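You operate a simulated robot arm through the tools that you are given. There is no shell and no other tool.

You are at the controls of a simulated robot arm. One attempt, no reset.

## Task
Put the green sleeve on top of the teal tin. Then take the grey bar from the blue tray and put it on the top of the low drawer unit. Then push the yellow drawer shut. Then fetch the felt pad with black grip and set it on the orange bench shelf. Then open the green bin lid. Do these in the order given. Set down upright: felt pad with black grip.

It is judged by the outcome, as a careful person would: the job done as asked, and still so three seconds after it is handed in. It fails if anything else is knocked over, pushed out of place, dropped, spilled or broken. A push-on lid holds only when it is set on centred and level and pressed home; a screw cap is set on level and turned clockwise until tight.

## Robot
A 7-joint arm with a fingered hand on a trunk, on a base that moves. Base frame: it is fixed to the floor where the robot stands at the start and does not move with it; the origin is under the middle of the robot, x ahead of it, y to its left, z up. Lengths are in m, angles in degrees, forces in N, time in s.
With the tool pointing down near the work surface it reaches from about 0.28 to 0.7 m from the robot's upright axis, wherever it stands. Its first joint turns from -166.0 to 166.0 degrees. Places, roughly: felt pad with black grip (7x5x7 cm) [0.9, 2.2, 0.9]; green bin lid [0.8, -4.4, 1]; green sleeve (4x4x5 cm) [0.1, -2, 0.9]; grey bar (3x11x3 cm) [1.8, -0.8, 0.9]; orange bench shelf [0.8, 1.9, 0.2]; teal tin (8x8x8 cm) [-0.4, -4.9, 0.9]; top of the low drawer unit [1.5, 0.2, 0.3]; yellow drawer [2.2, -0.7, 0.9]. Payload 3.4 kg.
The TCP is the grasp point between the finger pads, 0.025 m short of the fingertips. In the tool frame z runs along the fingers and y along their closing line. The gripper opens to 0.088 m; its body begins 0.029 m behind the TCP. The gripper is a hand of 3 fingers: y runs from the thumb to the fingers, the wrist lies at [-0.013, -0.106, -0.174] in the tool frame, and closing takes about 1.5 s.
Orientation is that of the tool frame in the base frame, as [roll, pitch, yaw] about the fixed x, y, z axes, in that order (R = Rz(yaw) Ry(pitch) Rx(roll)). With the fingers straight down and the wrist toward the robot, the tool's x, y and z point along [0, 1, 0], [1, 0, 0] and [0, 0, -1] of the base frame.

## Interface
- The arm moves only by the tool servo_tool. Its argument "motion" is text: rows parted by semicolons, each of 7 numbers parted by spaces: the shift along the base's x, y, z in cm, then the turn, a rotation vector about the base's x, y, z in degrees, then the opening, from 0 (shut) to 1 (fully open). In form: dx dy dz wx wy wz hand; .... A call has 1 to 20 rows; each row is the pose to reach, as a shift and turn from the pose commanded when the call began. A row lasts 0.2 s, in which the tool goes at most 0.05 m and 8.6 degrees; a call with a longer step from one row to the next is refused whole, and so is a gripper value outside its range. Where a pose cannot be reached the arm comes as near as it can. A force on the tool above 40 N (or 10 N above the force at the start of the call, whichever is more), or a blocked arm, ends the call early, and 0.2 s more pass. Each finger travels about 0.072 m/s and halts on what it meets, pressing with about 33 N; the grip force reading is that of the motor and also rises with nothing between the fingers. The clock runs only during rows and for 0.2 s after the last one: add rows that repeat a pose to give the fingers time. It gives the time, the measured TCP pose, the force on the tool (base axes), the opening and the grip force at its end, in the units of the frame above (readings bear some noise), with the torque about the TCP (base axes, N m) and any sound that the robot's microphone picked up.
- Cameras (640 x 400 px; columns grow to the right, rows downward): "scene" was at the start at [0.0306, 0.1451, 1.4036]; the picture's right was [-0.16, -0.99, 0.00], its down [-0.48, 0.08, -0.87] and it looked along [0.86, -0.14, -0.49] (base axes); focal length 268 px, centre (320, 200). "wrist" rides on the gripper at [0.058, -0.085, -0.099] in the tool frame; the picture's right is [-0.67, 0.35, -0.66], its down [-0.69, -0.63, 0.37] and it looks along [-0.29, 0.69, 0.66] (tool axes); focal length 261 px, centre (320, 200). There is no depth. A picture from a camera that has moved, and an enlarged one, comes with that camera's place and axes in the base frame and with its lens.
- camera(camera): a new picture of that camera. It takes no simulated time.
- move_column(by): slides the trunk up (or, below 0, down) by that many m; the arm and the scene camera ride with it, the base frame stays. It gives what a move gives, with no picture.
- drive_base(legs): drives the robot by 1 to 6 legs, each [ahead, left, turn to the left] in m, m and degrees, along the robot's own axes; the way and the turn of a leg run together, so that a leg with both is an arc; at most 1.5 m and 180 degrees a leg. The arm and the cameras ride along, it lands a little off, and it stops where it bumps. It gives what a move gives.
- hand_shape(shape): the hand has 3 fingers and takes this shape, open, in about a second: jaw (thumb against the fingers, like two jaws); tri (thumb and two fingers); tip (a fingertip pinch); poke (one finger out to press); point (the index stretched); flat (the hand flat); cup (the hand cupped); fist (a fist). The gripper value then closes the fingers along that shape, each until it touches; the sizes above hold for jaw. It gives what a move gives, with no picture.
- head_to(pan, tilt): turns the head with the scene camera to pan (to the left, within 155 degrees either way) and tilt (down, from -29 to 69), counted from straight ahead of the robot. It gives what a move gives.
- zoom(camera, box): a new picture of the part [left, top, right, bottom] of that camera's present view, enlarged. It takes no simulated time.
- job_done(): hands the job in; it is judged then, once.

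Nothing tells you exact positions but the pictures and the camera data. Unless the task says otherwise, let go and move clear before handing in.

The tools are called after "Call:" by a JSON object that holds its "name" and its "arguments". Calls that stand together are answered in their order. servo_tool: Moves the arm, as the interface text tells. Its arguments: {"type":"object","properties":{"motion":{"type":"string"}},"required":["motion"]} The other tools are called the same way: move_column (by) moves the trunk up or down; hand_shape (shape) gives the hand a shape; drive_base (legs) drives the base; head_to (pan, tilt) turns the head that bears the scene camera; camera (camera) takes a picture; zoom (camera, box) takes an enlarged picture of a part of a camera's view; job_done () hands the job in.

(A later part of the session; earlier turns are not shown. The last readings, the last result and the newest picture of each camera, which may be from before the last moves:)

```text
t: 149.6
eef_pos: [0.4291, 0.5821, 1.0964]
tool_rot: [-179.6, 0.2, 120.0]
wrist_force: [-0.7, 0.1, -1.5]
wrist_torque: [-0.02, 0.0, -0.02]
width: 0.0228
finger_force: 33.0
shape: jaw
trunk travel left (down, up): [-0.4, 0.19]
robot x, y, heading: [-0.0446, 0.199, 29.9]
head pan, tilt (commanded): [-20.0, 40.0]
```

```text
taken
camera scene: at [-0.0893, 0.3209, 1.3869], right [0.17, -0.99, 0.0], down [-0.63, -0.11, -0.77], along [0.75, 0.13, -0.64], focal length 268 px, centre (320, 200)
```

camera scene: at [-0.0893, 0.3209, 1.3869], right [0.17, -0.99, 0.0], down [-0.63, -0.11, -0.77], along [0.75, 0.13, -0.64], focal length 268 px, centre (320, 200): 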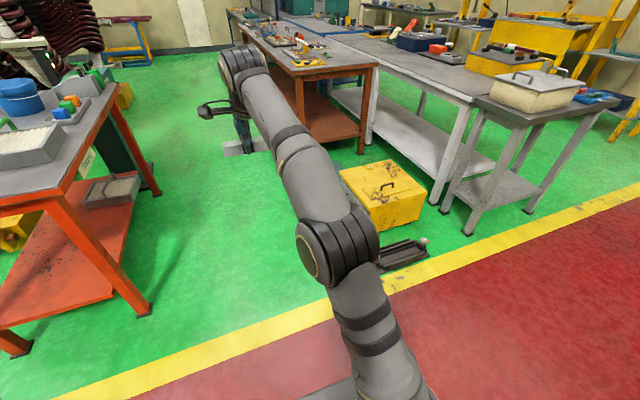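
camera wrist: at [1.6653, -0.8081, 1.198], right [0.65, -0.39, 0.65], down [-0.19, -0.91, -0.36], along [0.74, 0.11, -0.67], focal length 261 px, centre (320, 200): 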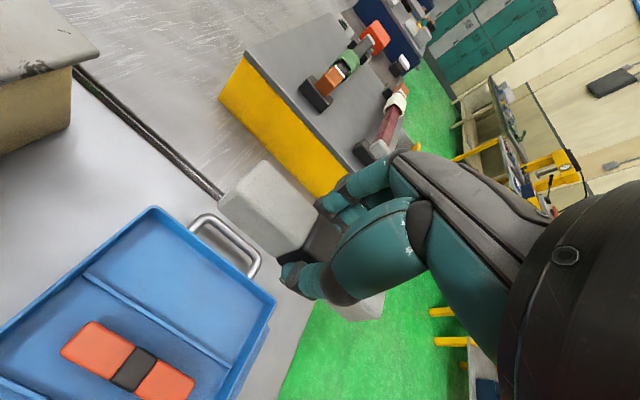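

Call:
{"name": "zoom", "arguments": {"camera": "scene", "box": [320, 140, 480, 290]}}

Call:
{"name": "camera", "arguments": {"camera": "wrist"}}

```text
2.67 times, centred on (400, 215) of scene
camera zoom: at [-0.0893, 0.3209, 1.3869], right [0.17, -0.99, 0.0], down [-0.63, -0.11, -0.77], along [0.75, 0.13, -0.64], focal length 713 px, centre (107, 160)
```

zoom: 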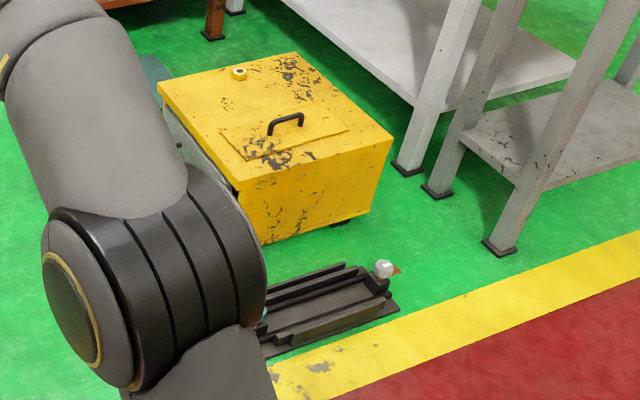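

```text
taken
camera wrist: at [0.3269, 0.5912, 1.1979], right [0.64, -0.4, 0.65], down [-0.2, -0.91, -0.36], along [0.74, 0.1, -0.67], focal length 261 px, centre (320, 200)
```

wrist: 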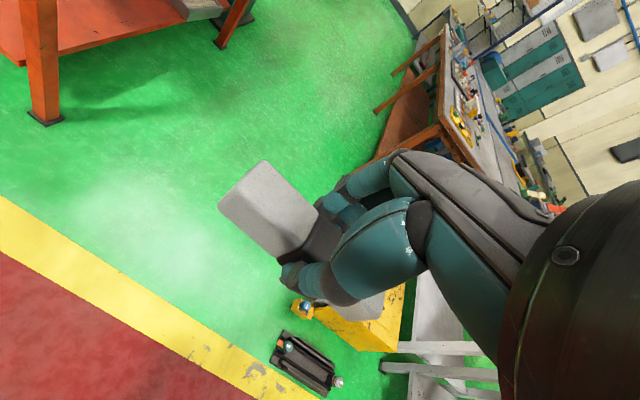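

The unit's top is about 0.43 m square centred near (1.46,0.16), with a handle in the front half. The clear patch near its left edge, about (1.385,0.275), suits the bar. I'll turn to face it from the left side, stop short and look.

Call:
{"name": "drive_base", "arguments": {"legs": [[0, 0, -89], [-0.1, 0.8, 0]]}}

Call:
{"name": "head_to", "arguments": {"pan": 20, "tilt": 45}}

Call:
{"name": "camera", "arguments": {"camera": "scene"}}

```text
t: 157.6
eef_pos: [0.9817, 0.2442, 1.0969]
tool_rot: [-179.6, 0.2, 31.9]
wrist_force: [-0.2, -0.5, -1.6]
wrist_torque: [0.0, -0.01, 0.0]
width: 0.023
finger_force: 33.1
shape: jaw
trunk travel left (down, up): [-0.4, 0.19]
robot x, y, heading: [0.5791, 0.7074, -58.3]
head pan, tilt (commanded): [-20.0, 40.0]
```

```text
t: 158.7
eef_pos: [0.9821, 0.2455, 1.0968]
tool_rot: [-179.6, 0.3, 31.9]
wrist_force: [-0.4, 0.1, -1.4]
wrist_torque: [-0.02, 0.01, -0.02]
width: 0.0229
finger_force: 33.2
shape: jaw
trunk travel left (down, up): [-0.4, 0.19]
robot x, y, heading: [0.5819, 0.7039, -58.4]
head pan, tilt (commanded): [20.0, 45.0]
```

```text
taken
camera scene: at [0.7488, 0.7897, 1.3797], right [-0.62, -0.79, 0.0], down [-0.56, 0.44, -0.71], along [0.56, -0.44, -0.71], focal length 268 px, centre (320, 200)
```

scene: 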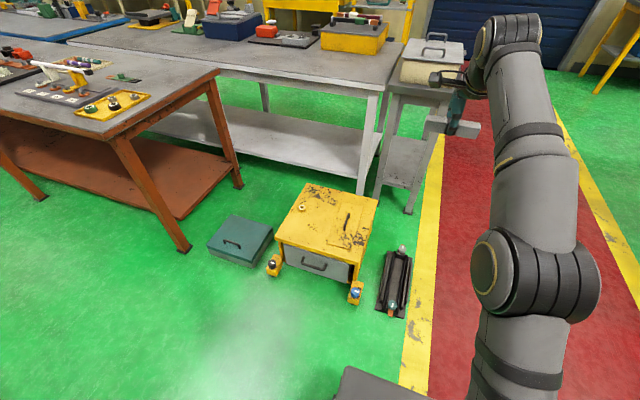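

Call:
{"name": "zoom", "arguments": {"camera": "scene", "box": [200, 170, 440, 320]}}

```text
2.67 times, centred on (320, 245) of scene
camera zoom: at [0.7488, 0.7897, 1.3797], right [-0.62, -0.79, 0.0], down [-0.56, 0.44, -0.71], along [0.56, -0.44, -0.71], focal length 713 px, centre (320, 80)
```

zoom: 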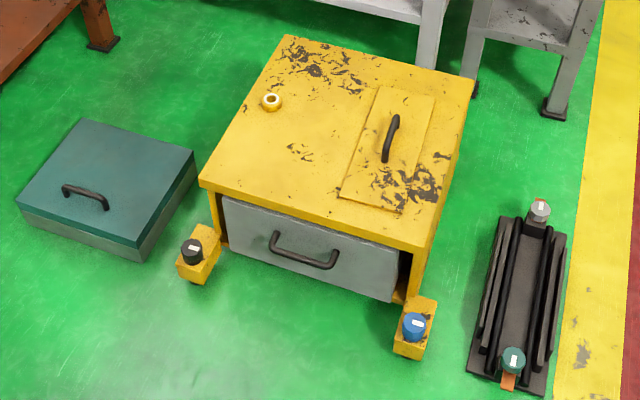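

Clear view: the unit's top is at z≈0.30, with the free area at the front left (near the ring). I'll place the bar around (1.47,0.325). Driving into position.

Call:
{"name": "drive_base", "arguments": {"legs": [[0, 0.468, 0], [0.186, 0, -1]]}}

Call:
{"name": "move_column", "arguments": {"by": -0.38}}

Call:
{"name": "head_to", "arguments": {"pan": 5, "tilt": 50}}

Call:
{"name": "camera", "arguments": {"camera": "scene"}}

Call:
{"name": "camera", "arguments": {"camera": "wrist"}}

```text
t: 162.6
eef_pos: [1.4638, 0.3196, 1.0974]
tool_rot: [-179.4, 0.2, 31.3]
wrist_force: [0.1, 0.0, -1.4]
wrist_torque: [-0.01, 0.0, -0.04]
width: 0.0227
finger_force: 33.3
shape: jaw
trunk travel left (down, up): [-0.4, 0.19]
robot x, y, heading: [1.0683, 0.783, -58.7]
head pan, tilt (commanded): [20.0, 45.0]
```

```text
t: 166.2
eef_pos: [1.4631, 0.32, 0.7186]
tool_rot: [-179.5, 0.3, 31.3]
wrist_force: [-0.9, -0.5, -2.0]
wrist_torque: [-0.03, 0.02, -0.01]
width: 0.0227
finger_force: 32.8
shape: jaw
trunk travel left (down, up): [-0.02, 0.57]
robot x, y, heading: [1.0677, 0.7875, -58.6]
head pan, tilt (commanded): [20.0, 45.0]
```

```text
t: 167.0
eef_pos: [1.4617, 0.3201, 0.7179]
tool_rot: [-179.4, 0.2, 31.3]
wrist_force: [0.6, -0.6, -2.4]
wrist_torque: [0.03, 0.01, -0.03]
width: 0.0228
finger_force: 32.7
shape: jaw
trunk travel left (down, up): [-0.02, 0.57]
robot x, y, heading: [1.0666, 0.7811, -58.5]
head pan, tilt (commanded): [5.0, 50.0]
```

```text
taken
camera scene: at [1.2182, 0.8568, 0.9928], right [-0.81, -0.59, 0.0], down [-0.45, 0.62, -0.64], along [0.38, -0.52, -0.77], focal length 268 px, centre (320, 200)
```

scene: 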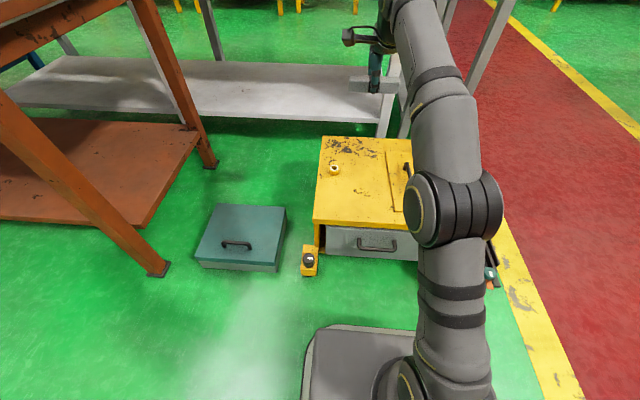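

```text
taken
camera wrist: at [1.4684, 0.4231, 0.8178], right [-0.39, -0.65, 0.65], down [-0.92, 0.18, -0.36], along [0.11, -0.74, -0.67], focal length 261 px, centre (320, 200)
```

wrist: 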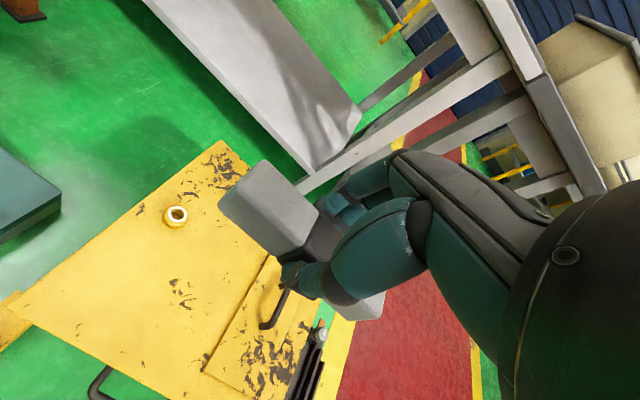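

The spot below the tool is the free part of the unit's top. Lowering to just above it.

Call:
{"name": "servo_tool", "arguments": {"motion": "0 0 -5 0 0 0 0.05; 0 0 -10 0 0 0 0.05; 0 0 -15 0 0 0 0.05; 0 0 -20 0 0 0 0.05; 0 0 -25 0 0 0 0.05; 0 0 -30 0 0 0 0.05; 0 0 -34.5 0 0 0 0.05; 0 0 -34.5 0 0 0 0.05; 0 0 -34.5 0 0 0 0.05"}}

Call:
{"name": "camera", "arguments": {"camera": "scene"}}

Call:
{"name": "camera", "arguments": {"camera": "wrist"}}

```text
t: 169.0
eef_pos: [1.4642, 0.3201, 0.3725]
tool_rot: [-179.4, 0.2, 31.3]
wrist_force: [-0.2, 0.7, -1.2]
wrist_torque: [-0.02, 0.0, 0.0]
width: 0.0225
finger_force: 33.2
shape: jaw
trunk travel left (down, up): [-0.02, 0.57]
robot x, y, heading: [1.0705, 0.7834, -59.1]
head pan, tilt (commanded): [5.0, 50.0]
```

```text
taken
camera scene: at [1.2181, 0.8568, 0.9928], right [-0.81, -0.59, 0.0], down [-0.45, 0.62, -0.64], along [0.38, -0.52, -0.77], focal length 268 px, centre (320, 200)
```

scene: 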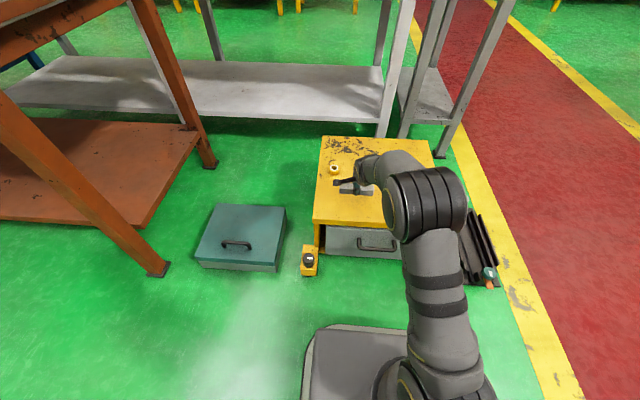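

```text
taken
camera wrist: at [1.4695, 0.4234, 0.4728], right [-0.39, -0.65, 0.65], down [-0.92, 0.18, -0.36], along [0.11, -0.74, -0.67], focal length 261 px, centre (320, 200)
```

wrist: 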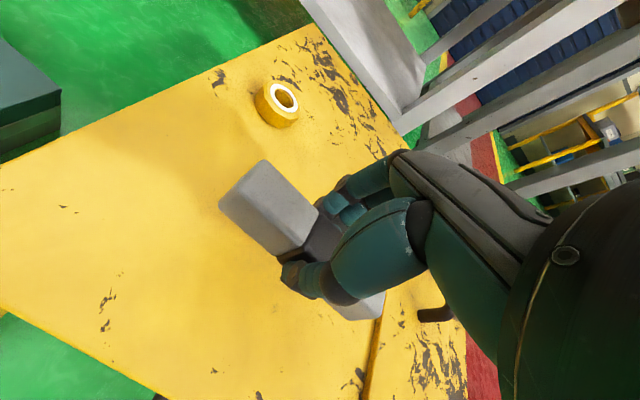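

Call:
{"name": "servo_tool", "arguments": {"motion": "0 0 -1.5 0 0 0 0.05; 0 0 -2.6 0 0 0 0.05; 0 0 -3.0 0 0 0 0.05; 0 0 -3.0 0 0 0 0.05"}}

Call:
{"name": "zoom", "arguments": {"camera": "scene", "box": [290, 130, 450, 230]}}

Call:
{"name": "zoom", "arguments": {"camera": "wrist", "box": [200, 130, 420, 350]}}

```text
t: 170.0
eef_pos: [1.4628, 0.3191, 0.3421]
tool_rot: [-179.6, 0.2, 31.3]
wrist_force: [0.3, -0.6, -1.6]
wrist_torque: [0.0, 0.03, 0.01]
width: 0.023
finger_force: 32.3
shape: jaw
trunk travel left (down, up): [-0.02, 0.57]
robot x, y, heading: [1.0675, 0.7818, -58.9]
head pan, tilt (commanded): [5.0, 50.0]
```

```text
4.00 times, centred on (370, 180) of scene
camera zoom: at [1.2181, 0.8568, 0.9928], right [-0.81, -0.59, 0.0], down [-0.45, 0.62, -0.64], along [0.38, -0.52, -0.77], focal length 1070 px, centre (120, 280)
```

zoom: 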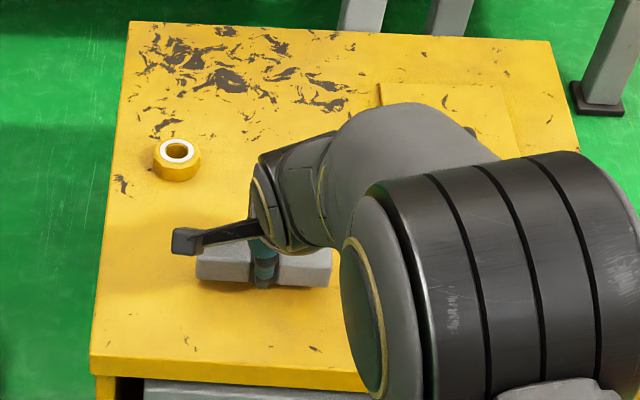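

```text
1.82 times, centred on (310, 240) of wrist
camera zoom: at [1.4687, 0.4229, 0.4425], right [-0.39, -0.65, 0.65], down [-0.92, 0.18, -0.36], along [0.11, -0.74, -0.67], focal length 474 px, centre (338, 127)
```

zoom: 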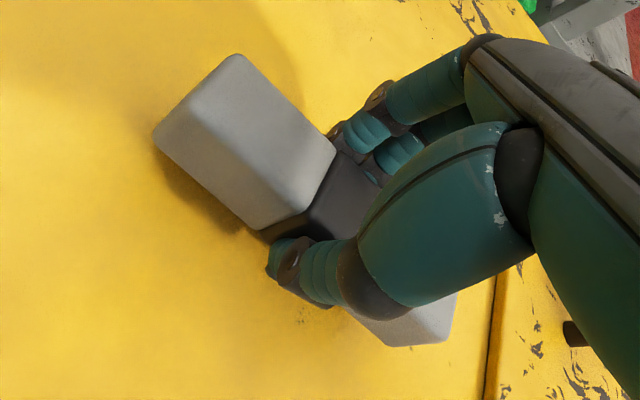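

Just above the surface. Lowering in small steps until contact.

Call:
{"name": "servo_tool", "arguments": {"motion": "0 0 -0.2 0 0 0 0.05; 0 0 -0.4 0 0 0 0.05; 0 0 -0.5 0 0 0 0.05; 0 0 -0.5 0 0 0 0.05"}}

```text
t: 171.0
eef_pos: [1.4624, 0.3207, 0.3377]
tool_rot: [-179.5, 0.2, 31.2]
wrist_force: [-0.2, -0.3, -2.2]
wrist_torque: [-0.06, 0.0, 0.0]
width: 0.0226
finger_force: 32.5
shape: jaw
trunk travel left (down, up): [-0.02, 0.57]
robot x, y, heading: [1.0645, 0.7861, -58.9]
head pan, tilt (commanded): [5.0, 50.0]
```

Call:
{"name": "servo_tool", "arguments": {"motion": "0 0 -0.2 0 0 0 0.05; 0 0 -0.4 0 0 0 0.05; 0 0 -0.4 0 0 0 0.05"}}

Call:
{"name": "zoom", "arguments": {"camera": "wrist", "box": [200, 130, 420, 350]}}

```text
t: 171.8
eef_pos: [1.463, 0.3209, 0.3321]
tool_rot: [-179.5, 0.2, 31.3]
wrist_force: [0.2, 0.5, -0.7]
wrist_torque: [-0.04, 0.0, -0.04]
width: 0.0227
finger_force: 33.1
shape: jaw
trunk travel left (down, up): [-0.02, 0.57]
robot x, y, heading: [1.0658, 0.7868, -58.9]
head pan, tilt (commanded): [5.0, 50.0]
```

```text
1.82 times, centred on (310, 240) of wrist
camera zoom: at [1.4682, 0.4233, 0.4333], right [-0.39, -0.65, 0.65], down [-0.92, 0.18, -0.36], along [0.11, -0.74, -0.67], focal length 474 px, centre (338, 127)
```

zoom: 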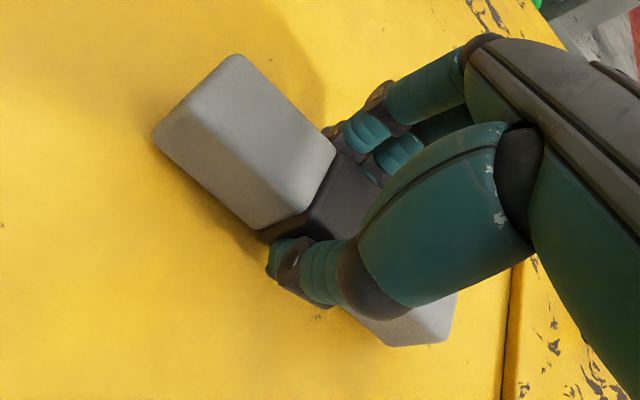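

Call:
{"name": "servo_tool", "arguments": {"motion": "0 0 -0.15 0 0 0 0.05; 0 0 -0.3 0 0 0 0.05; 0 0 -0.3 0 0 0 0.05"}}

```text
t: 172.6
eef_pos: [1.4634, 0.3196, 0.3304]
tool_rot: [-179.5, 0.2, 31.3]
wrist_force: [0.6, 0.1, -1.7]
wrist_torque: [0.05, 0.0, -0.03]
width: 0.0229
finger_force: 33.3
shape: jaw
trunk travel left (down, up): [-0.02, 0.57]
robot x, y, heading: [1.0682, 0.7855, -58.8]
head pan, tilt (commanded): [5.0, 50.0]
```

Call:
{"name": "servo_tool", "arguments": {"motion": "0 0 -0.15 0 0 0 0.05; 0 0 -0.3 0 0 0 0.05; 0 0 -0.3 0 0 0 0.05"}}

Call:
{"name": "zoom", "arguments": {"camera": "scene", "box": [310, 160, 410, 222]}}

```text
t: 173.4
eef_pos: [1.464, 0.3212, 0.3279]
tool_rot: [-179.5, 0.2, 31.3]
wrist_force: [-0.9, -0.1, 3.4]
wrist_torque: [-0.06, -0.01, 0.03]
width: 0.0226
finger_force: 33.0
shape: jaw
trunk travel left (down, up): [-0.02, 0.57]
robot x, y, heading: [1.0704, 0.7868, -58.9]
head pan, tilt (commanded): [5.0, 50.0]
```

```text
6.40 times, centred on (360, 191) of scene
camera zoom: at [1.2179, 0.8571, 0.9929], right [-0.81, -0.59, 0.0], down [-0.45, 0.62, -0.64], along [0.38, -0.52, -0.77], focal length 1712 px, centre (64, 258)
```

zoom: 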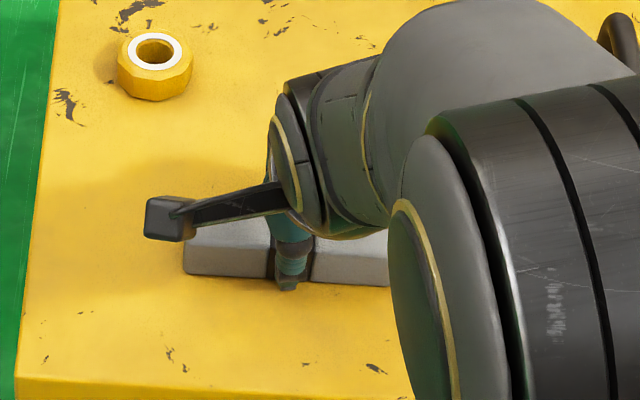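

Contact made (force up ~5 N). Opening slowly and lifting off.

Call:
{"name": "servo_tool", "arguments": {"motion": "0 0 0 0 0 0 0.25; 0 0 0 0 0 0 0.35; 0 0 0 0 0 0 0.45; 0 0 0 0 0 0 0.6; 0 0 0 0 0 0 0.75; 0 0 0 0 0 0 0.75; 0 0 1 0 0 0 0.75; 0 0 3 0 0 0 0.75; 0 0 6 0 0 0 0.8; 0 0 10 0 0 0 0.8; 0 0 15 0 0 0 0.8; 0 0 20 0 0 0 0.8; 0 0 20 0 0 0 0.8"}}

Call:
{"name": "camera", "arguments": {"camera": "wrist"}}

Call:
{"name": "camera", "arguments": {"camera": "scene"}}

```text
t: 176.2
eef_pos: [1.4629, 0.3163, 0.5251]
tool_rot: [-179.7, 0.2, 31.4]
wrist_force: [-0.4, -0.2, 0.3]
wrist_torque: [-0.01, -0.02, -0.01]
width: 0.0703
finger_force: 0.1
shape: jaw
trunk travel left (down, up): [-0.02, 0.57]
robot x, y, heading: [1.0683, 0.7871, -58.5]
head pan, tilt (commanded): [5.0, 50.0]
```

```text
taken
camera wrist: at [1.4678, 0.4186, 0.626], right [-0.39, -0.65, 0.65], down [-0.91, 0.18, -0.36], along [0.11, -0.74, -0.67], focal length 261 px, centre (320, 200)
```

wrist: 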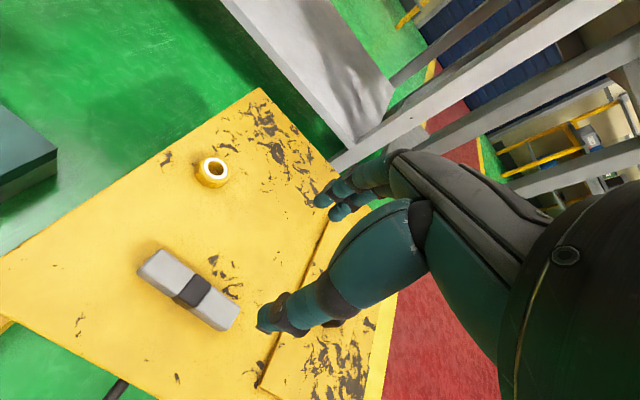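

```text
taken
camera scene: at [1.218, 0.8569, 0.9928], right [-0.81, -0.59, 0.0], down [-0.45, 0.62, -0.64], along [0.38, -0.52, -0.77], focal length 268 px, centre (320, 200)
```

scene: 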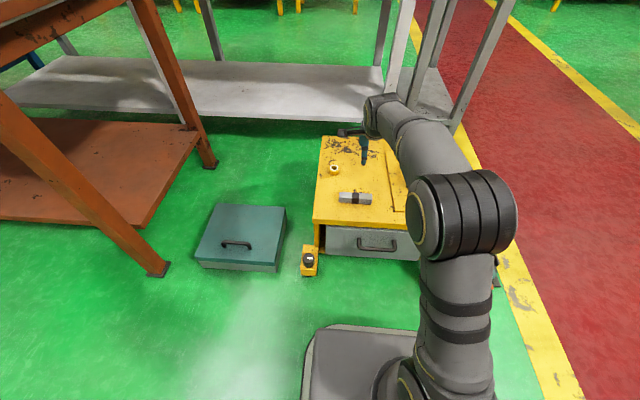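

The bar rests on the unit's top. Now raise the arm and trunk, then drive around via the aisle to the corridor side for the yellow drawer.

Call:
{"name": "servo_tool", "arguments": {"motion": "0 0 5 0 0 0 0.8; 0 0 10 0 0 0 0.8; 0 0 15 0 0 0 0.8; 0 0 19 0 0 0 0.8; 0 0 19 0 0 0 0.8"}}

Call:
{"name": "move_column", "arguments": {"by": 0.38}}

Call:
{"name": "drive_base", "arguments": {"legs": [[-0.1, 0, 0], [0, -1.25, 0], [1.4, 0, 0], [1.35, 0, 0], [0, 0, 179], [0, -0.9, 0]]}}

Call:
{"name": "head_to", "arguments": {"pan": -10, "tilt": 25}}

Call:
{"name": "camera", "arguments": {"camera": "scene"}}

```text
t: 177.4
eef_pos: [1.4633, 0.3202, 0.7152]
tool_rot: [-179.5, 0.3, 31.3]
wrist_force: [0.3, 0.4, 0.5]
wrist_torque: [0.03, -0.03, 0.0]
width: 0.07
finger_force: 0.0
shape: jaw
trunk travel left (down, up): [-0.02, 0.57]
robot x, y, heading: [1.0673, 0.7826, -58.8]
head pan, tilt (commanded): [5.0, 50.0]
```

```text
t: 181.1
eef_pos: [1.4633, 0.3185, 1.0948]
tool_rot: [-179.5, 0.2, 31.3]
wrist_force: [-0.7, -0.5, -0.2]
wrist_torque: [0.0, 0.04, 0.01]
width: 0.0703
finger_force: 0.1
shape: jaw
trunk travel left (down, up): [-0.4, 0.19]
robot x, y, heading: [1.069, 0.7845, -59.0]
head pan, tilt (commanded): [5.0, 50.0]
```

```text
t: 213.0
eef_pos: [1.6642, -1.4418, 1.0944]
tool_rot: [-179.5, 0.2, -157.9]
wrist_force: [-0.1, 0.0, -0.1]
wrist_torque: [-0.02, 0.01, 0.02]
width: 0.0699
finger_force: 0.1
shape: jaw
trunk travel left (down, up): [-0.4, 0.19]
robot x, y, heading: [1.979, -1.9653, 111.9]
head pan, tilt (commanded): [5.0, 50.0]
```

```text
t: 213.9
eef_pos: [1.6626, -1.4434, 1.0956]
tool_rot: [-179.5, 0.1, -158.0]
wrist_force: [-0.7, -1.0, 0.0]
wrist_torque: [0.0, -0.01, 0.03]
width: 0.0702
finger_force: 0.0
shape: jaw
trunk travel left (down, up): [-0.4, 0.19]
robot x, y, heading: [1.9828, -1.9618, 112.0]
head pan, tilt (commanded): [-10.0, 25.0]
```

```text
taken
camera scene: at [1.8379, -1.987, 1.4102], right [0.98, 0.21, 0.0], down [0.09, -0.41, -0.91], along [-0.19, 0.89, -0.42], focal length 268 px, centre (320, 200)
```

scene: 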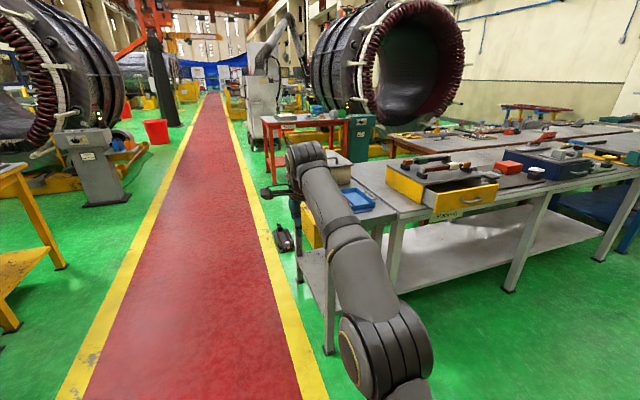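

The yellow box with its drawer pulled out is visible on the grey table. Zooming.

Call:
{"name": "zoom", "arguments": {"camera": "scene", "box": [370, 140, 530, 240]}}

```text
4.00 times, centred on (450, 190) of scene
camera zoom: at [1.8379, -1.987, 1.4102], right [0.98, 0.21, 0.0], down [0.09, -0.41, -0.91], along [-0.19, 0.89, -0.42], focal length 1070 px, centre (-200, 240)
```

zoom: 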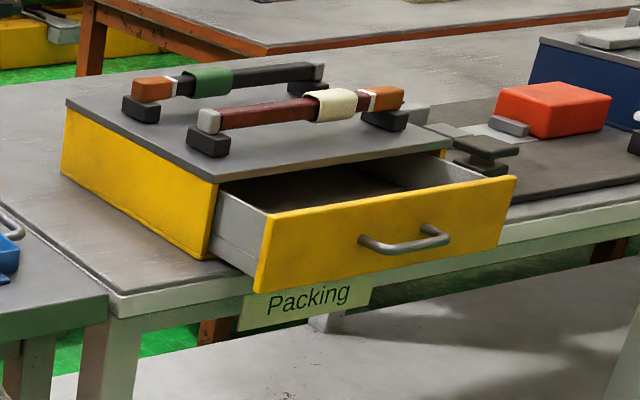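

The drawer front is about (2.25,-0.79), pulled out ~9 cm, with its handle at z≈0.92. I'll position in front of it and push with closed fingers tilted forward.

Call:
{"name": "drive_base", "arguments": {"legs": [[0, -0.86, 0], [0.3, 0, 7.6]]}}

Call:
{"name": "head_to", "arguments": {"pan": 10, "tilt": 35}}

Call:
{"name": "camera", "arguments": {"camera": "scene"}}

Call:
{"name": "camera", "arguments": {"camera": "wrist"}}

```text
t: 220.1
eef_pos: [2.273, -0.8968, 1.0955]
tool_rot: [-179.5, 0.3, -150.5]
wrist_force: [0.1, 0.0, 1.0]
wrist_torque: [-0.02, 0.01, -0.01]
width: 0.0702
finger_force: 0.0
shape: jaw
trunk travel left (down, up): [-0.4, 0.19]
robot x, y, heading: [2.6547, -1.379, 119.3]
head pan, tilt (commanded): [-10.0, 25.0]
```

```text
t: 221.0
eef_pos: [2.2736, -0.8974, 1.0944]
tool_rot: [-179.5, 0.2, -150.4]
wrist_force: [0.2, -0.4, 0.5]
wrist_torque: [0.0, 0.0, 0.01]
width: 0.07
finger_force: 0.1
shape: jaw
trunk travel left (down, up): [-0.4, 0.19]
robot x, y, heading: [2.6586, -1.3742, 119.6]
head pan, tilt (commanded): [10.0, 35.0]
```

```text
taken
camera scene: at [2.4919, -1.4341, 1.3945], right [0.77, 0.63, 0.0], down [0.36, -0.44, -0.82], along [-0.52, 0.63, -0.57], focal length 268 px, centre (320, 200)
```

scene: 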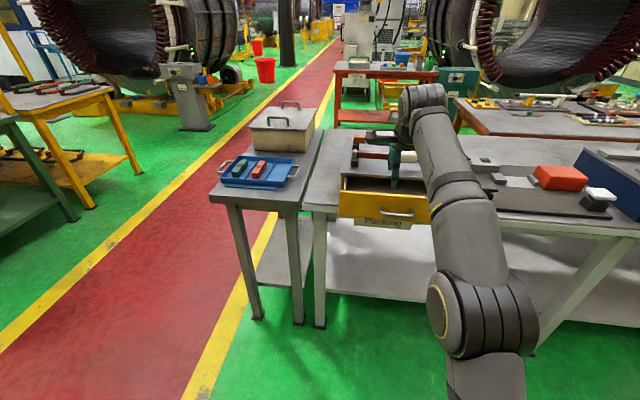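

```text
taken
camera wrist: at [2.2639, -0.9986, 1.1956], right [0.41, 0.64, 0.65], down [0.91, -0.21, -0.36], along [-0.09, 0.74, -0.67], focal length 261 px, centre (320, 200)
```

wrist: 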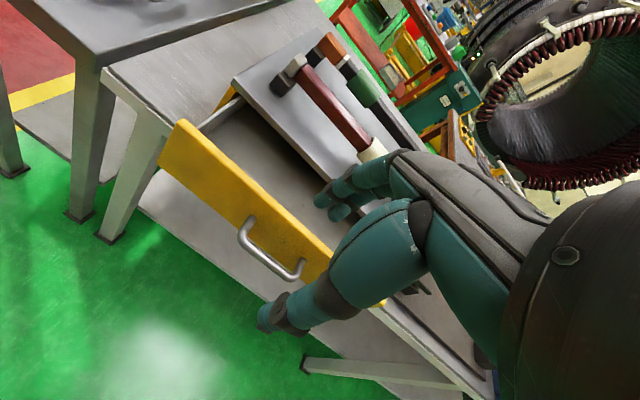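

Call:
{"name": "zoom", "arguments": {"camera": "scene", "box": [310, 140, 470, 240]}}

Call:
{"name": "zoom", "arguments": {"camera": "wrist", "box": [150, 110, 350, 310]}}

```text
4.00 times, centred on (390, 190) of scene
camera zoom: at [2.4919, -1.4341, 1.3945], right [0.77, 0.63, 0.0], down [0.36, -0.44, -0.82], along [-0.52, 0.63, -0.57], focal length 1070 px, centre (40, 240)
```

zoom: 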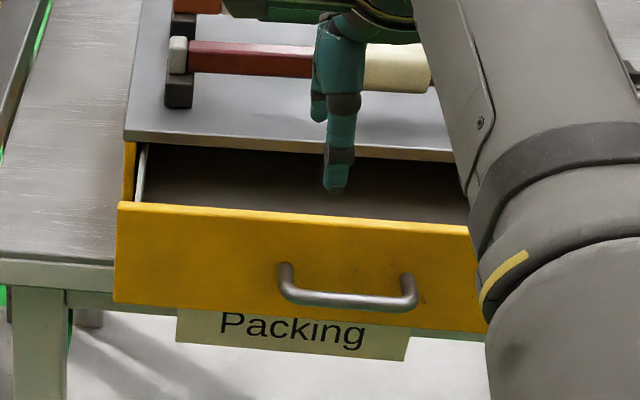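

```text
2.00 times, centred on (250, 210) of wrist
camera zoom: at [2.2639, -0.9986, 1.1956], right [0.41, 0.64, 0.65], down [0.91, -0.21, -0.36], along [-0.09, 0.74, -0.67], focal length 521 px, centre (460, 180)
```

zoom: 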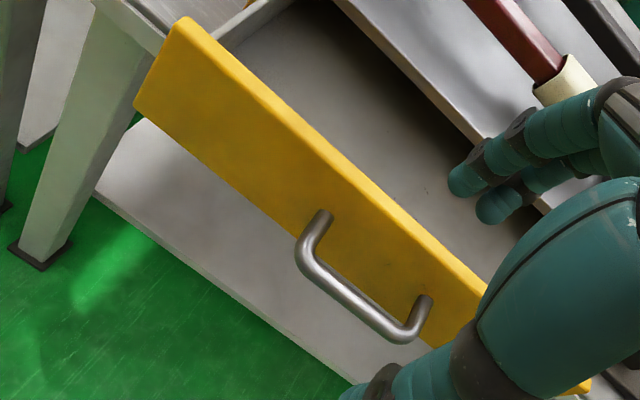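

The handle bar is at about (2.274,-0.822,0.918). I'll close the hand, pull it back and sideways to line up with the handle, then drive a little closer.

Call:
{"name": "servo_tool", "arguments": {"motion": "2.4 -2.4 0 0 0 0 0.6; 4.9 -4.7 0 0 0 0 0.4; 7.3 -7.1 0 0 0 0 0.2; 9.7 -9.4 0 0 0 0 0.05; 9.7 -9.4 0 0 0 0 0; 9.7 -9.4 0 0 0 0 0; 9.7 -9.4 0 0 0 0 0; 9.7 -9.4 0 0 0 0 0"}}

Call:
{"name": "drive_base", "arguments": {"legs": [[0.12, 0, 0]]}}

Call:
{"name": "camera", "arguments": {"camera": "scene"}}

Call:
{"name": "camera", "arguments": {"camera": "wrist"}}

```text
t: 222.8
eef_pos: [2.3688, -0.9918, 1.0946]
tool_rot: [-179.6, 0.1, -150.5]
wrist_force: [-0.1, -0.2, -0.3]
wrist_torque: [0.02, -0.05, -0.02]
width: 0.0
finger_force: 33.4
shape: jaw
trunk travel left (down, up): [-0.4, 0.19]
robot x, y, heading: [2.6503, -1.3728, 119.5]
head pan, tilt (commanded): [10.0, 35.0]
```

```text
t: 224.0
eef_pos: [2.3073, -0.8838, 1.0968]
tool_rot: [-179.4, 0.2, -150.5]
wrist_force: [-0.3, -1.2, 0.6]
wrist_torque: [0.01, 0.01, -0.01]
width: 0.0
finger_force: 33.0
shape: jaw
trunk travel left (down, up): [-0.4, 0.19]
robot x, y, heading: [2.5962, -1.2694, 119.5]
head pan, tilt (commanded): [10.0, 35.0]
```

```text
taken
camera scene: at [2.4309, -1.3262, 1.3945], right [0.77, 0.64, 0.0], down [0.36, -0.44, -0.82], along [-0.52, 0.63, -0.57], focal length 268 px, centre (320, 200)
```

scene: 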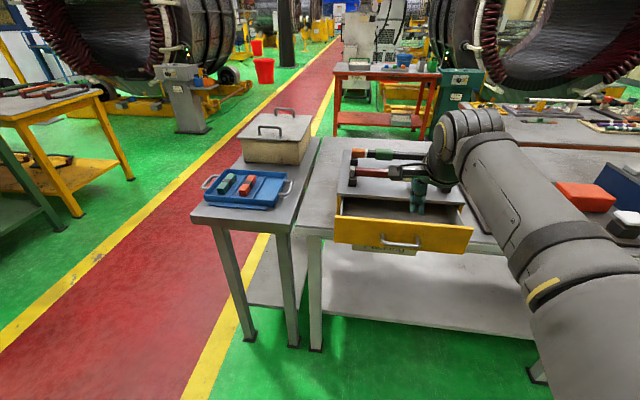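

```text
taken
camera wrist: at [2.2977, -0.9859, 1.1958], right [0.41, 0.64, 0.65], down [0.91, -0.21, -0.36], along [-0.09, 0.74, -0.67], focal length 261 px, centre (320, 200)
```

wrist: 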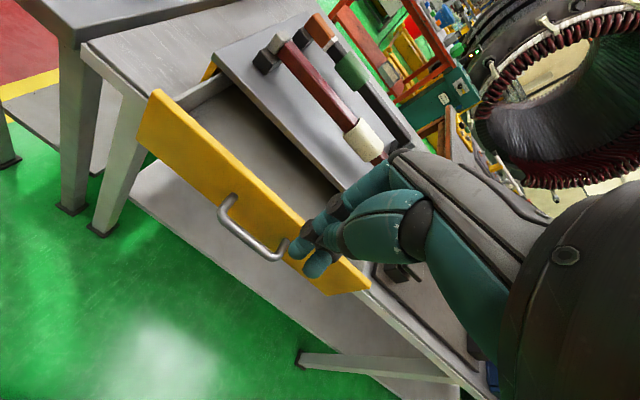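

Aligned with the handle. Tilting the fingers slightly forward and lowering in front of the handle.

Call:
{"name": "servo_tool", "arguments": {"motion": "0.5 -0.9 0 6.5 3.7 0 0; 0.5 -0.9 -3 13 7.4 0 0; 0.5 -0.9 -8 13 7.4 0 0; 0.5 -0.9 -13 13 7.4 0 0; 0.5 -0.9 -17 13 7.4 0 0; 0.5 -0.9 -17.9 13 7.4 0 0; 0.5 -0.9 -17.9 13 7.4 0 0"}}

Call:
{"name": "camera", "arguments": {"camera": "wrist"}}

Call:
{"name": "zoom", "arguments": {"camera": "scene", "box": [310, 150, 490, 270]}}

```text
t: 225.6
eef_pos: [2.311, -0.8926, 0.9168]
tool_rot: [165.5, 0.0, -150.4]
wrist_force: [-0.3, 1.2, 0.1]
wrist_torque: [0.0, 0.0, 0.01]
width: 0.0004
finger_force: 33.6
shape: jaw
trunk travel left (down, up): [-0.4, 0.19]
robot x, y, heading: [2.5955, -1.2649, 119.6]
head pan, tilt (commanded): [10.0, 35.0]
```

```text
taken
camera wrist: at [2.3129, -1.0141, 0.9925], right [0.5, 0.48, 0.72], down [0.85, -0.11, -0.51], along [-0.16, 0.87, -0.47], focal length 261 px, centre (320, 200)
```

wrist: 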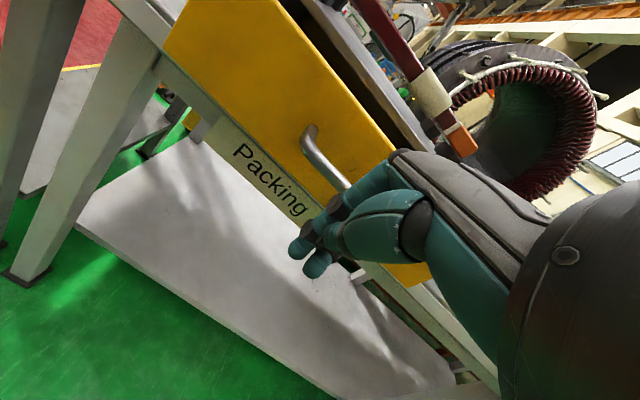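

```text
3.33 times, centred on (400, 210) of scene
camera zoom: at [2.431, -1.3264, 1.3945], right [0.77, 0.64, 0.0], down [0.36, -0.44, -0.82], along [-0.52, 0.63, -0.57], focal length 892 px, centre (53, 167)
```

zoom: 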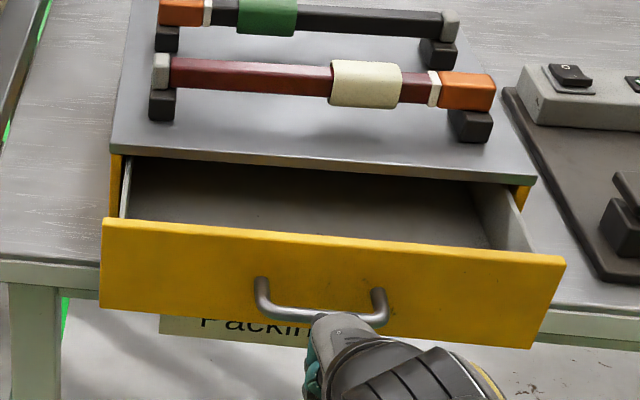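

The fingers are centred on the handle. Pushing forward slowly.

Call:
{"name": "servo_tool", "arguments": {"motion": "-1 1.7 0 0 0 0 0; -2 3.5 0 0 0 0 0; -2.5 4.3 0 0 0 0 0; -3 5.2 0 0 0 0 0; -3.5 6.1 0 0 0 0 0; -4 7 0 0 0 0 0; -4.5 7.8 0 0 0 0 0; -5 8.7 0 0 0 0 0"}}

Call:
{"name": "zoom", "arguments": {"camera": "scene", "box": [310, 150, 490, 270]}}

```text
t: 227.4
eef_pos: [2.2613, -0.8053, 0.9175]
tool_rot: [165.6, 0.3, -150.4]
wrist_force: [0.1, -0.9, -1.2]
wrist_torque: [-0.05, -0.03, 0.0]
width: 0.0
finger_force: 33.1
shape: jaw
trunk travel left (down, up): [-0.4, 0.19]
robot x, y, heading: [2.5931, -1.2681, 119.6]
head pan, tilt (commanded): [10.0, 35.0]
```

```text
3.33 times, centred on (400, 210) of scene
camera zoom: at [2.4309, -1.3264, 1.3945], right [0.77, 0.64, 0.0], down [0.36, -0.44, -0.82], along [-0.52, 0.63, -0.57], focal length 892 px, centre (53, 167)
```

zoom: 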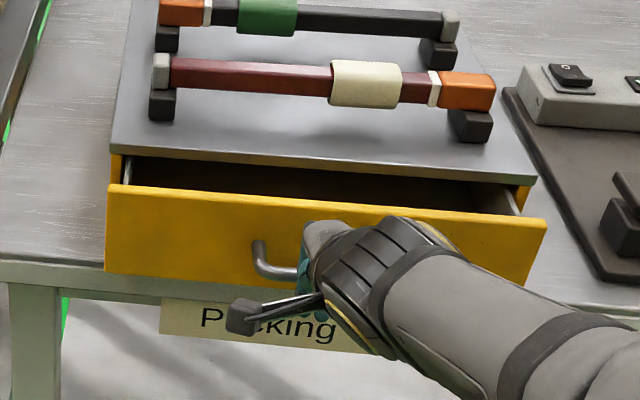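

The drawer slides easily. Continuing.

Call:
{"name": "servo_tool", "arguments": {"motion": "-0.5 0.87 0 0 0 0 0; -1 1.74 0 0 0 0 0; -1.5 2.6 0 0 0 0 0; -1.5 2.6 0 0 0 0 0"}}

Call:
{"name": "zoom", "arguments": {"camera": "scene", "box": [310, 150, 490, 270]}}

```text
t: 228.4
eef_pos: [2.2468, -0.7815, 0.915]
tool_rot: [165.5, 0.2, -150.4]
wrist_force: [-0.2, 0.0, 0.6]
wrist_torque: [0.03, -0.03, 0.02]
width: 0.0001
finger_force: 33.0
shape: jaw
trunk travel left (down, up): [-0.4, 0.19]
robot x, y, heading: [2.5932, -1.2652, 119.4]
head pan, tilt (commanded): [10.0, 35.0]
```

```text
3.33 times, centred on (400, 210) of scene
camera zoom: at [2.4309, -1.3263, 1.3945], right [0.77, 0.64, 0.0], down [0.36, -0.44, -0.82], along [-0.52, 0.63, -0.57], focal length 892 px, centre (53, 167)
```

zoom: 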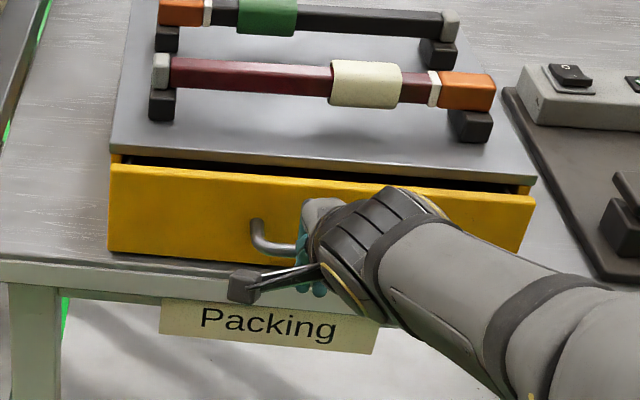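

About 1–1.5 cm left. Pushing in small steps.

Call:
{"name": "servo_tool", "arguments": {"motion": "-0.2 0.35 0 0 0 0 0; -0.4 0.7 0 0 0 0 0; -0.5 0.87 0 0 0 0 0; -0.5 0.87 0 0 0 0 0"}}

Call:
{"name": "zoom", "arguments": {"camera": "scene", "box": [310, 150, 490, 270]}}

```text
t: 229.4
eef_pos: [2.2418, -0.772, 0.9172]
tool_rot: [165.4, 0.2, -150.5]
wrist_force: [1.6, -3.1, -1.0]
wrist_torque: [-0.01, -0.04, 0.01]
width: 0.0
finger_force: 32.8
shape: jaw
trunk travel left (down, up): [-0.4, 0.19]
robot x, y, heading: [2.5981, -1.2641, 119.5]
head pan, tilt (commanded): [10.0, 35.0]
```

```text
3.33 times, centred on (400, 210) of scene
camera zoom: at [2.4311, -1.3267, 1.3945], right [0.77, 0.64, 0.0], down [0.36, -0.44, -0.82], along [-0.52, 0.63, -0.57], focal length 892 px, centre (53, 167)
```

zoom: 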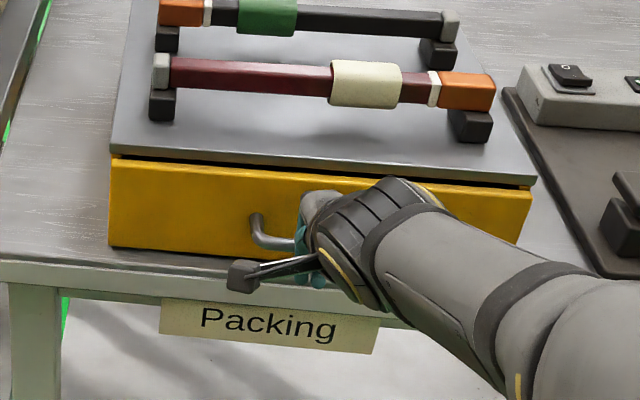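

Call:
{"name": "servo_tool", "arguments": {"motion": "-0.1 0.17 0 0 0 0 0; -0.2 0.35 0 0 0 0 0; -0.3 0.52 0 0 0 0 0; -0.3 0.52 0 0 0 0 0"}}

Call:
{"name": "zoom", "arguments": {"camera": "scene", "box": [310, 150, 490, 270]}}

```text
t: 230.4
eef_pos: [2.2388, -0.7697, 0.9167]
tool_rot: [165.5, 0.2, -150.4]
wrist_force: [12.1, -16.1, -3.6]
wrist_torque: [-0.19, -0.15, -0.07]
width: 0.0
finger_force: 33.2
shape: jaw
trunk travel left (down, up): [-0.4, 0.19]
robot x, y, heading: [2.5942, -1.2632, 119.7]
head pan, tilt (commanded): [10.0, 35.0]
```

```text
3.33 times, centred on (400, 210) of scene
camera zoom: at [2.4326, -1.3286, 1.3946], right [0.77, 0.64, 0.0], down [0.36, -0.44, -0.82], along [-0.52, 0.63, -0.57], focal length 892 px, centre (53, 167)
```

zoom: 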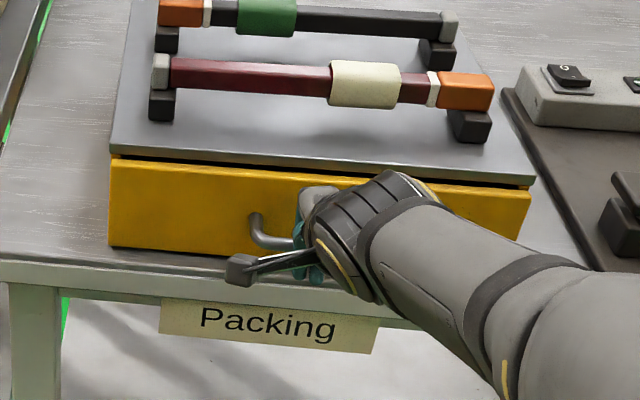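

Force rose to 20 N: the drawer hit its stop. Backing off and checking.

Call:
{"name": "servo_tool", "arguments": {"motion": "0.3 -0.5 0 0 0 0 0; 1 -1.7 0 0 0 0 0; 3 -5.2 0 0 0 0 0; 5 -8.7 0 0 0 0 0; 7 -12.2 0 0 0 0 0; 7 -12.2 5 0 0 0 0; 7 -12.2 10 0 0 0 0; 7 -12.2 15 -6.5 -3.7 0 0; 7 -12.2 18 -13 -7.4 0 0.2; 7 -12.2 18 -13 -7.4 0 0.6; 7 -12.2 18 -13 -7.4 0 0.9"}}

Call:
{"name": "camera", "arguments": {"camera": "scene"}}

Call:
{"name": "zoom", "arguments": {"camera": "scene", "box": [310, 150, 490, 270]}}

```text
t: 232.8
eef_pos: [2.3089, -0.8912, 1.098]
tool_rot: [-179.5, 0.2, -150.4]
wrist_force: [0.3, 0.4, 0.8]
wrist_torque: [-0.02, -0.02, -0.02]
width: 0.0621
finger_force: 0.0
shape: jaw
trunk travel left (down, up): [-0.4, 0.19]
robot x, y, heading: [2.5955, -1.2666, 119.6]
head pan, tilt (commanded): [10.0, 35.0]
```

```text
taken
camera scene: at [2.4311, -1.3265, 1.3945], right [0.77, 0.64, 0.0], down [0.36, -0.44, -0.82], along [-0.52, 0.63, -0.57], focal length 268 px, centre (320, 200)
```

scene: 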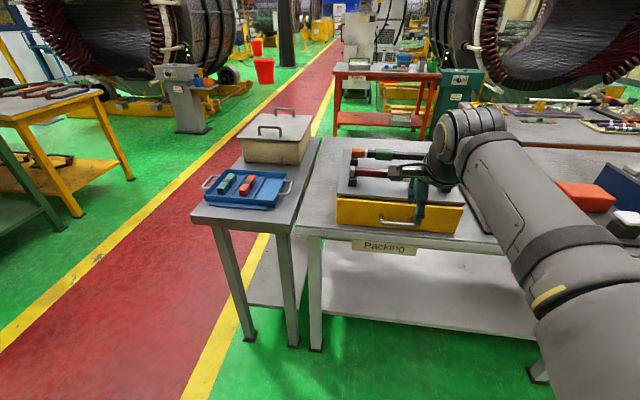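

```text
3.33 times, centred on (400, 210) of scene
camera zoom: at [2.4311, -1.3265, 1.3945], right [0.77, 0.64, 0.0], down [0.36, -0.44, -0.82], along [-0.52, 0.63, -0.57], focal length 892 px, centre (53, 167)
```

zoom: 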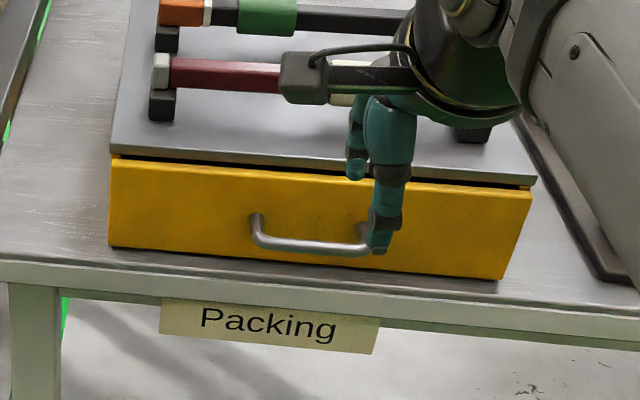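

Call:
{"name": "zoom", "arguments": {"camera": "scene", "box": [330, 185, 470, 245]}}

```text
4.57 times, centred on (400, 215) of scene
camera zoom: at [2.4311, -1.3265, 1.3945], right [0.77, 0.64, 0.0], down [0.36, -0.44, -0.82], along [-0.52, 0.63, -0.57], focal length 1223 px, centre (-46, 131)
```

zoom: 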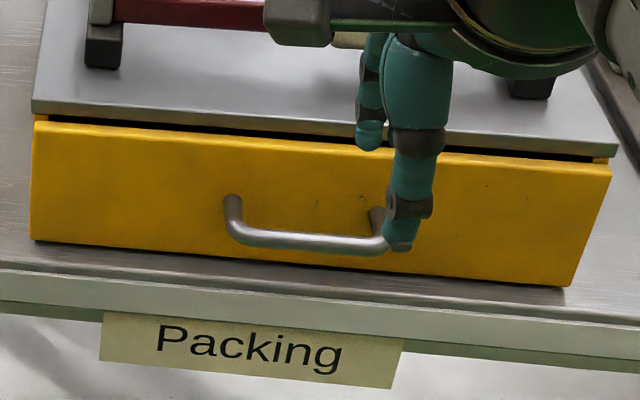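

The drawer is shut and nothing else moved. Next the felt pad: backing out, going along the aisle to the orange table and looking.

Call:
{"name": "drive_base", "arguments": {"legs": [[-0.25, 0, 0], [0, 1.45, 1], [1.45, 0, 0], [1.2, 0, 0]]}}

Call:
{"name": "head_to", "arguments": {"pan": -55, "tilt": 25}}

Call:
{"name": "camera", "arguments": {"camera": "scene"}}

```text
t: 254.0
eef_pos: [-0.2301, 0.377, 1.0991]
tool_rot: [-179.5, 0.2, -150.4]
wrist_force: [0.4, 0.1, -0.2]
wrist_torque: [0.03, 0.01, 0.01]
width: 0.079
finger_force: 0.1
shape: jaw
trunk travel left (down, up): [-0.4, 0.19]
robot x, y, heading: [0.0523, 0.003, 119.5]
head pan, tilt (commanded): [10.0, 35.0]
```

```text
t: 255.4
eef_pos: [-0.2302, 0.3762, 1.0992]
tool_rot: [-179.5, 0.1, -150.3]
wrist_force: [1.1, 0.4, 0.6]
wrist_torque: [0.05, 0.04, 0.02]
width: 0.0789
finger_force: 0.1
shape: jaw
trunk travel left (down, up): [-0.4, 0.19]
robot x, y, heading: [0.0544, -0.0011, 119.6]
head pan, tilt (commanded): [-55.0, 25.0]
```

```text
taken
camera scene: at [-0.0128, -0.0433, 1.4103], right [0.9, -0.43, 0.0], down [-0.18, -0.38, -0.91], along [0.39, 0.82, -0.42], focal length 268 px, centre (320, 200)
```

scene: 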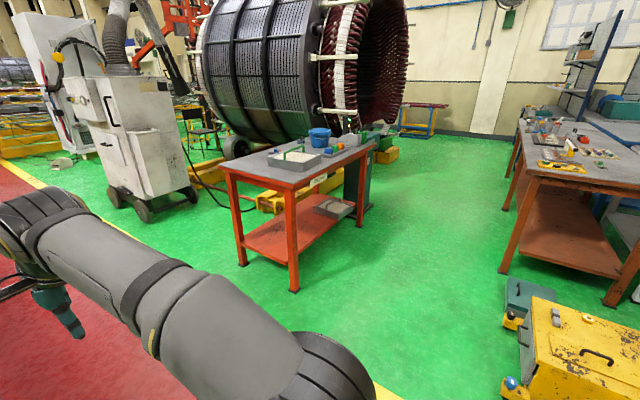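

Call:
{"name": "zoom", "arguments": {"camera": "scene", "box": [210, 110, 400, 230]}}

Call:
{"name": "zoom", "arguments": {"camera": "scene", "box": [265, 115, 385, 190]}}

```text
3.33 times, centred on (305, 170) of scene
camera zoom: at [-0.0128, -0.0433, 1.4103], right [0.9, -0.43, 0.0], down [-0.18, -0.38, -0.91], along [0.39, 0.82, -0.42], focal length 892 px, centre (370, 300)
```

zoom: 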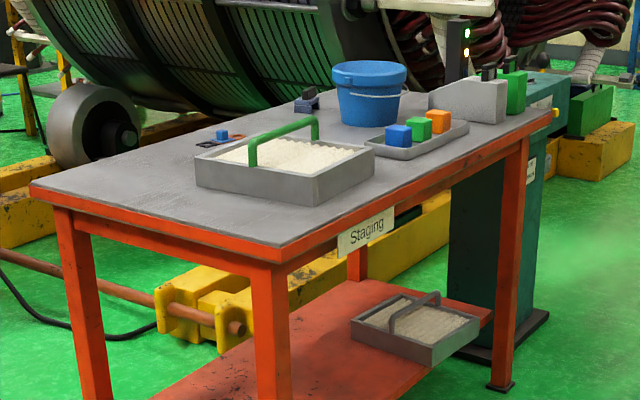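

```text
5.33 times, centred on (325, 152) of scene
camera zoom: at [-0.0128, -0.0433, 1.4103], right [0.9, -0.43, 0.0], down [-0.18, -0.38, -0.91], along [0.39, 0.82, -0.42], focal length 1427 px, centre (293, 453)
```

zoom: 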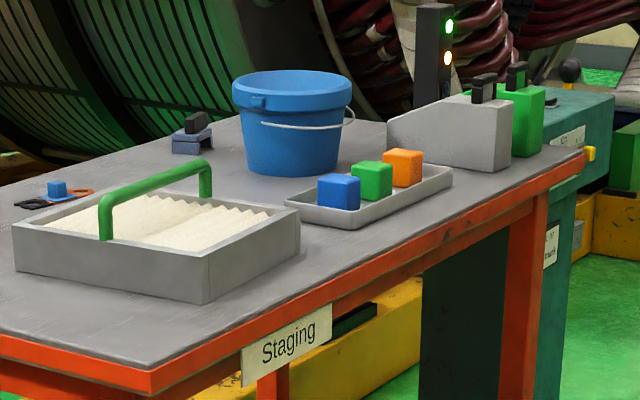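

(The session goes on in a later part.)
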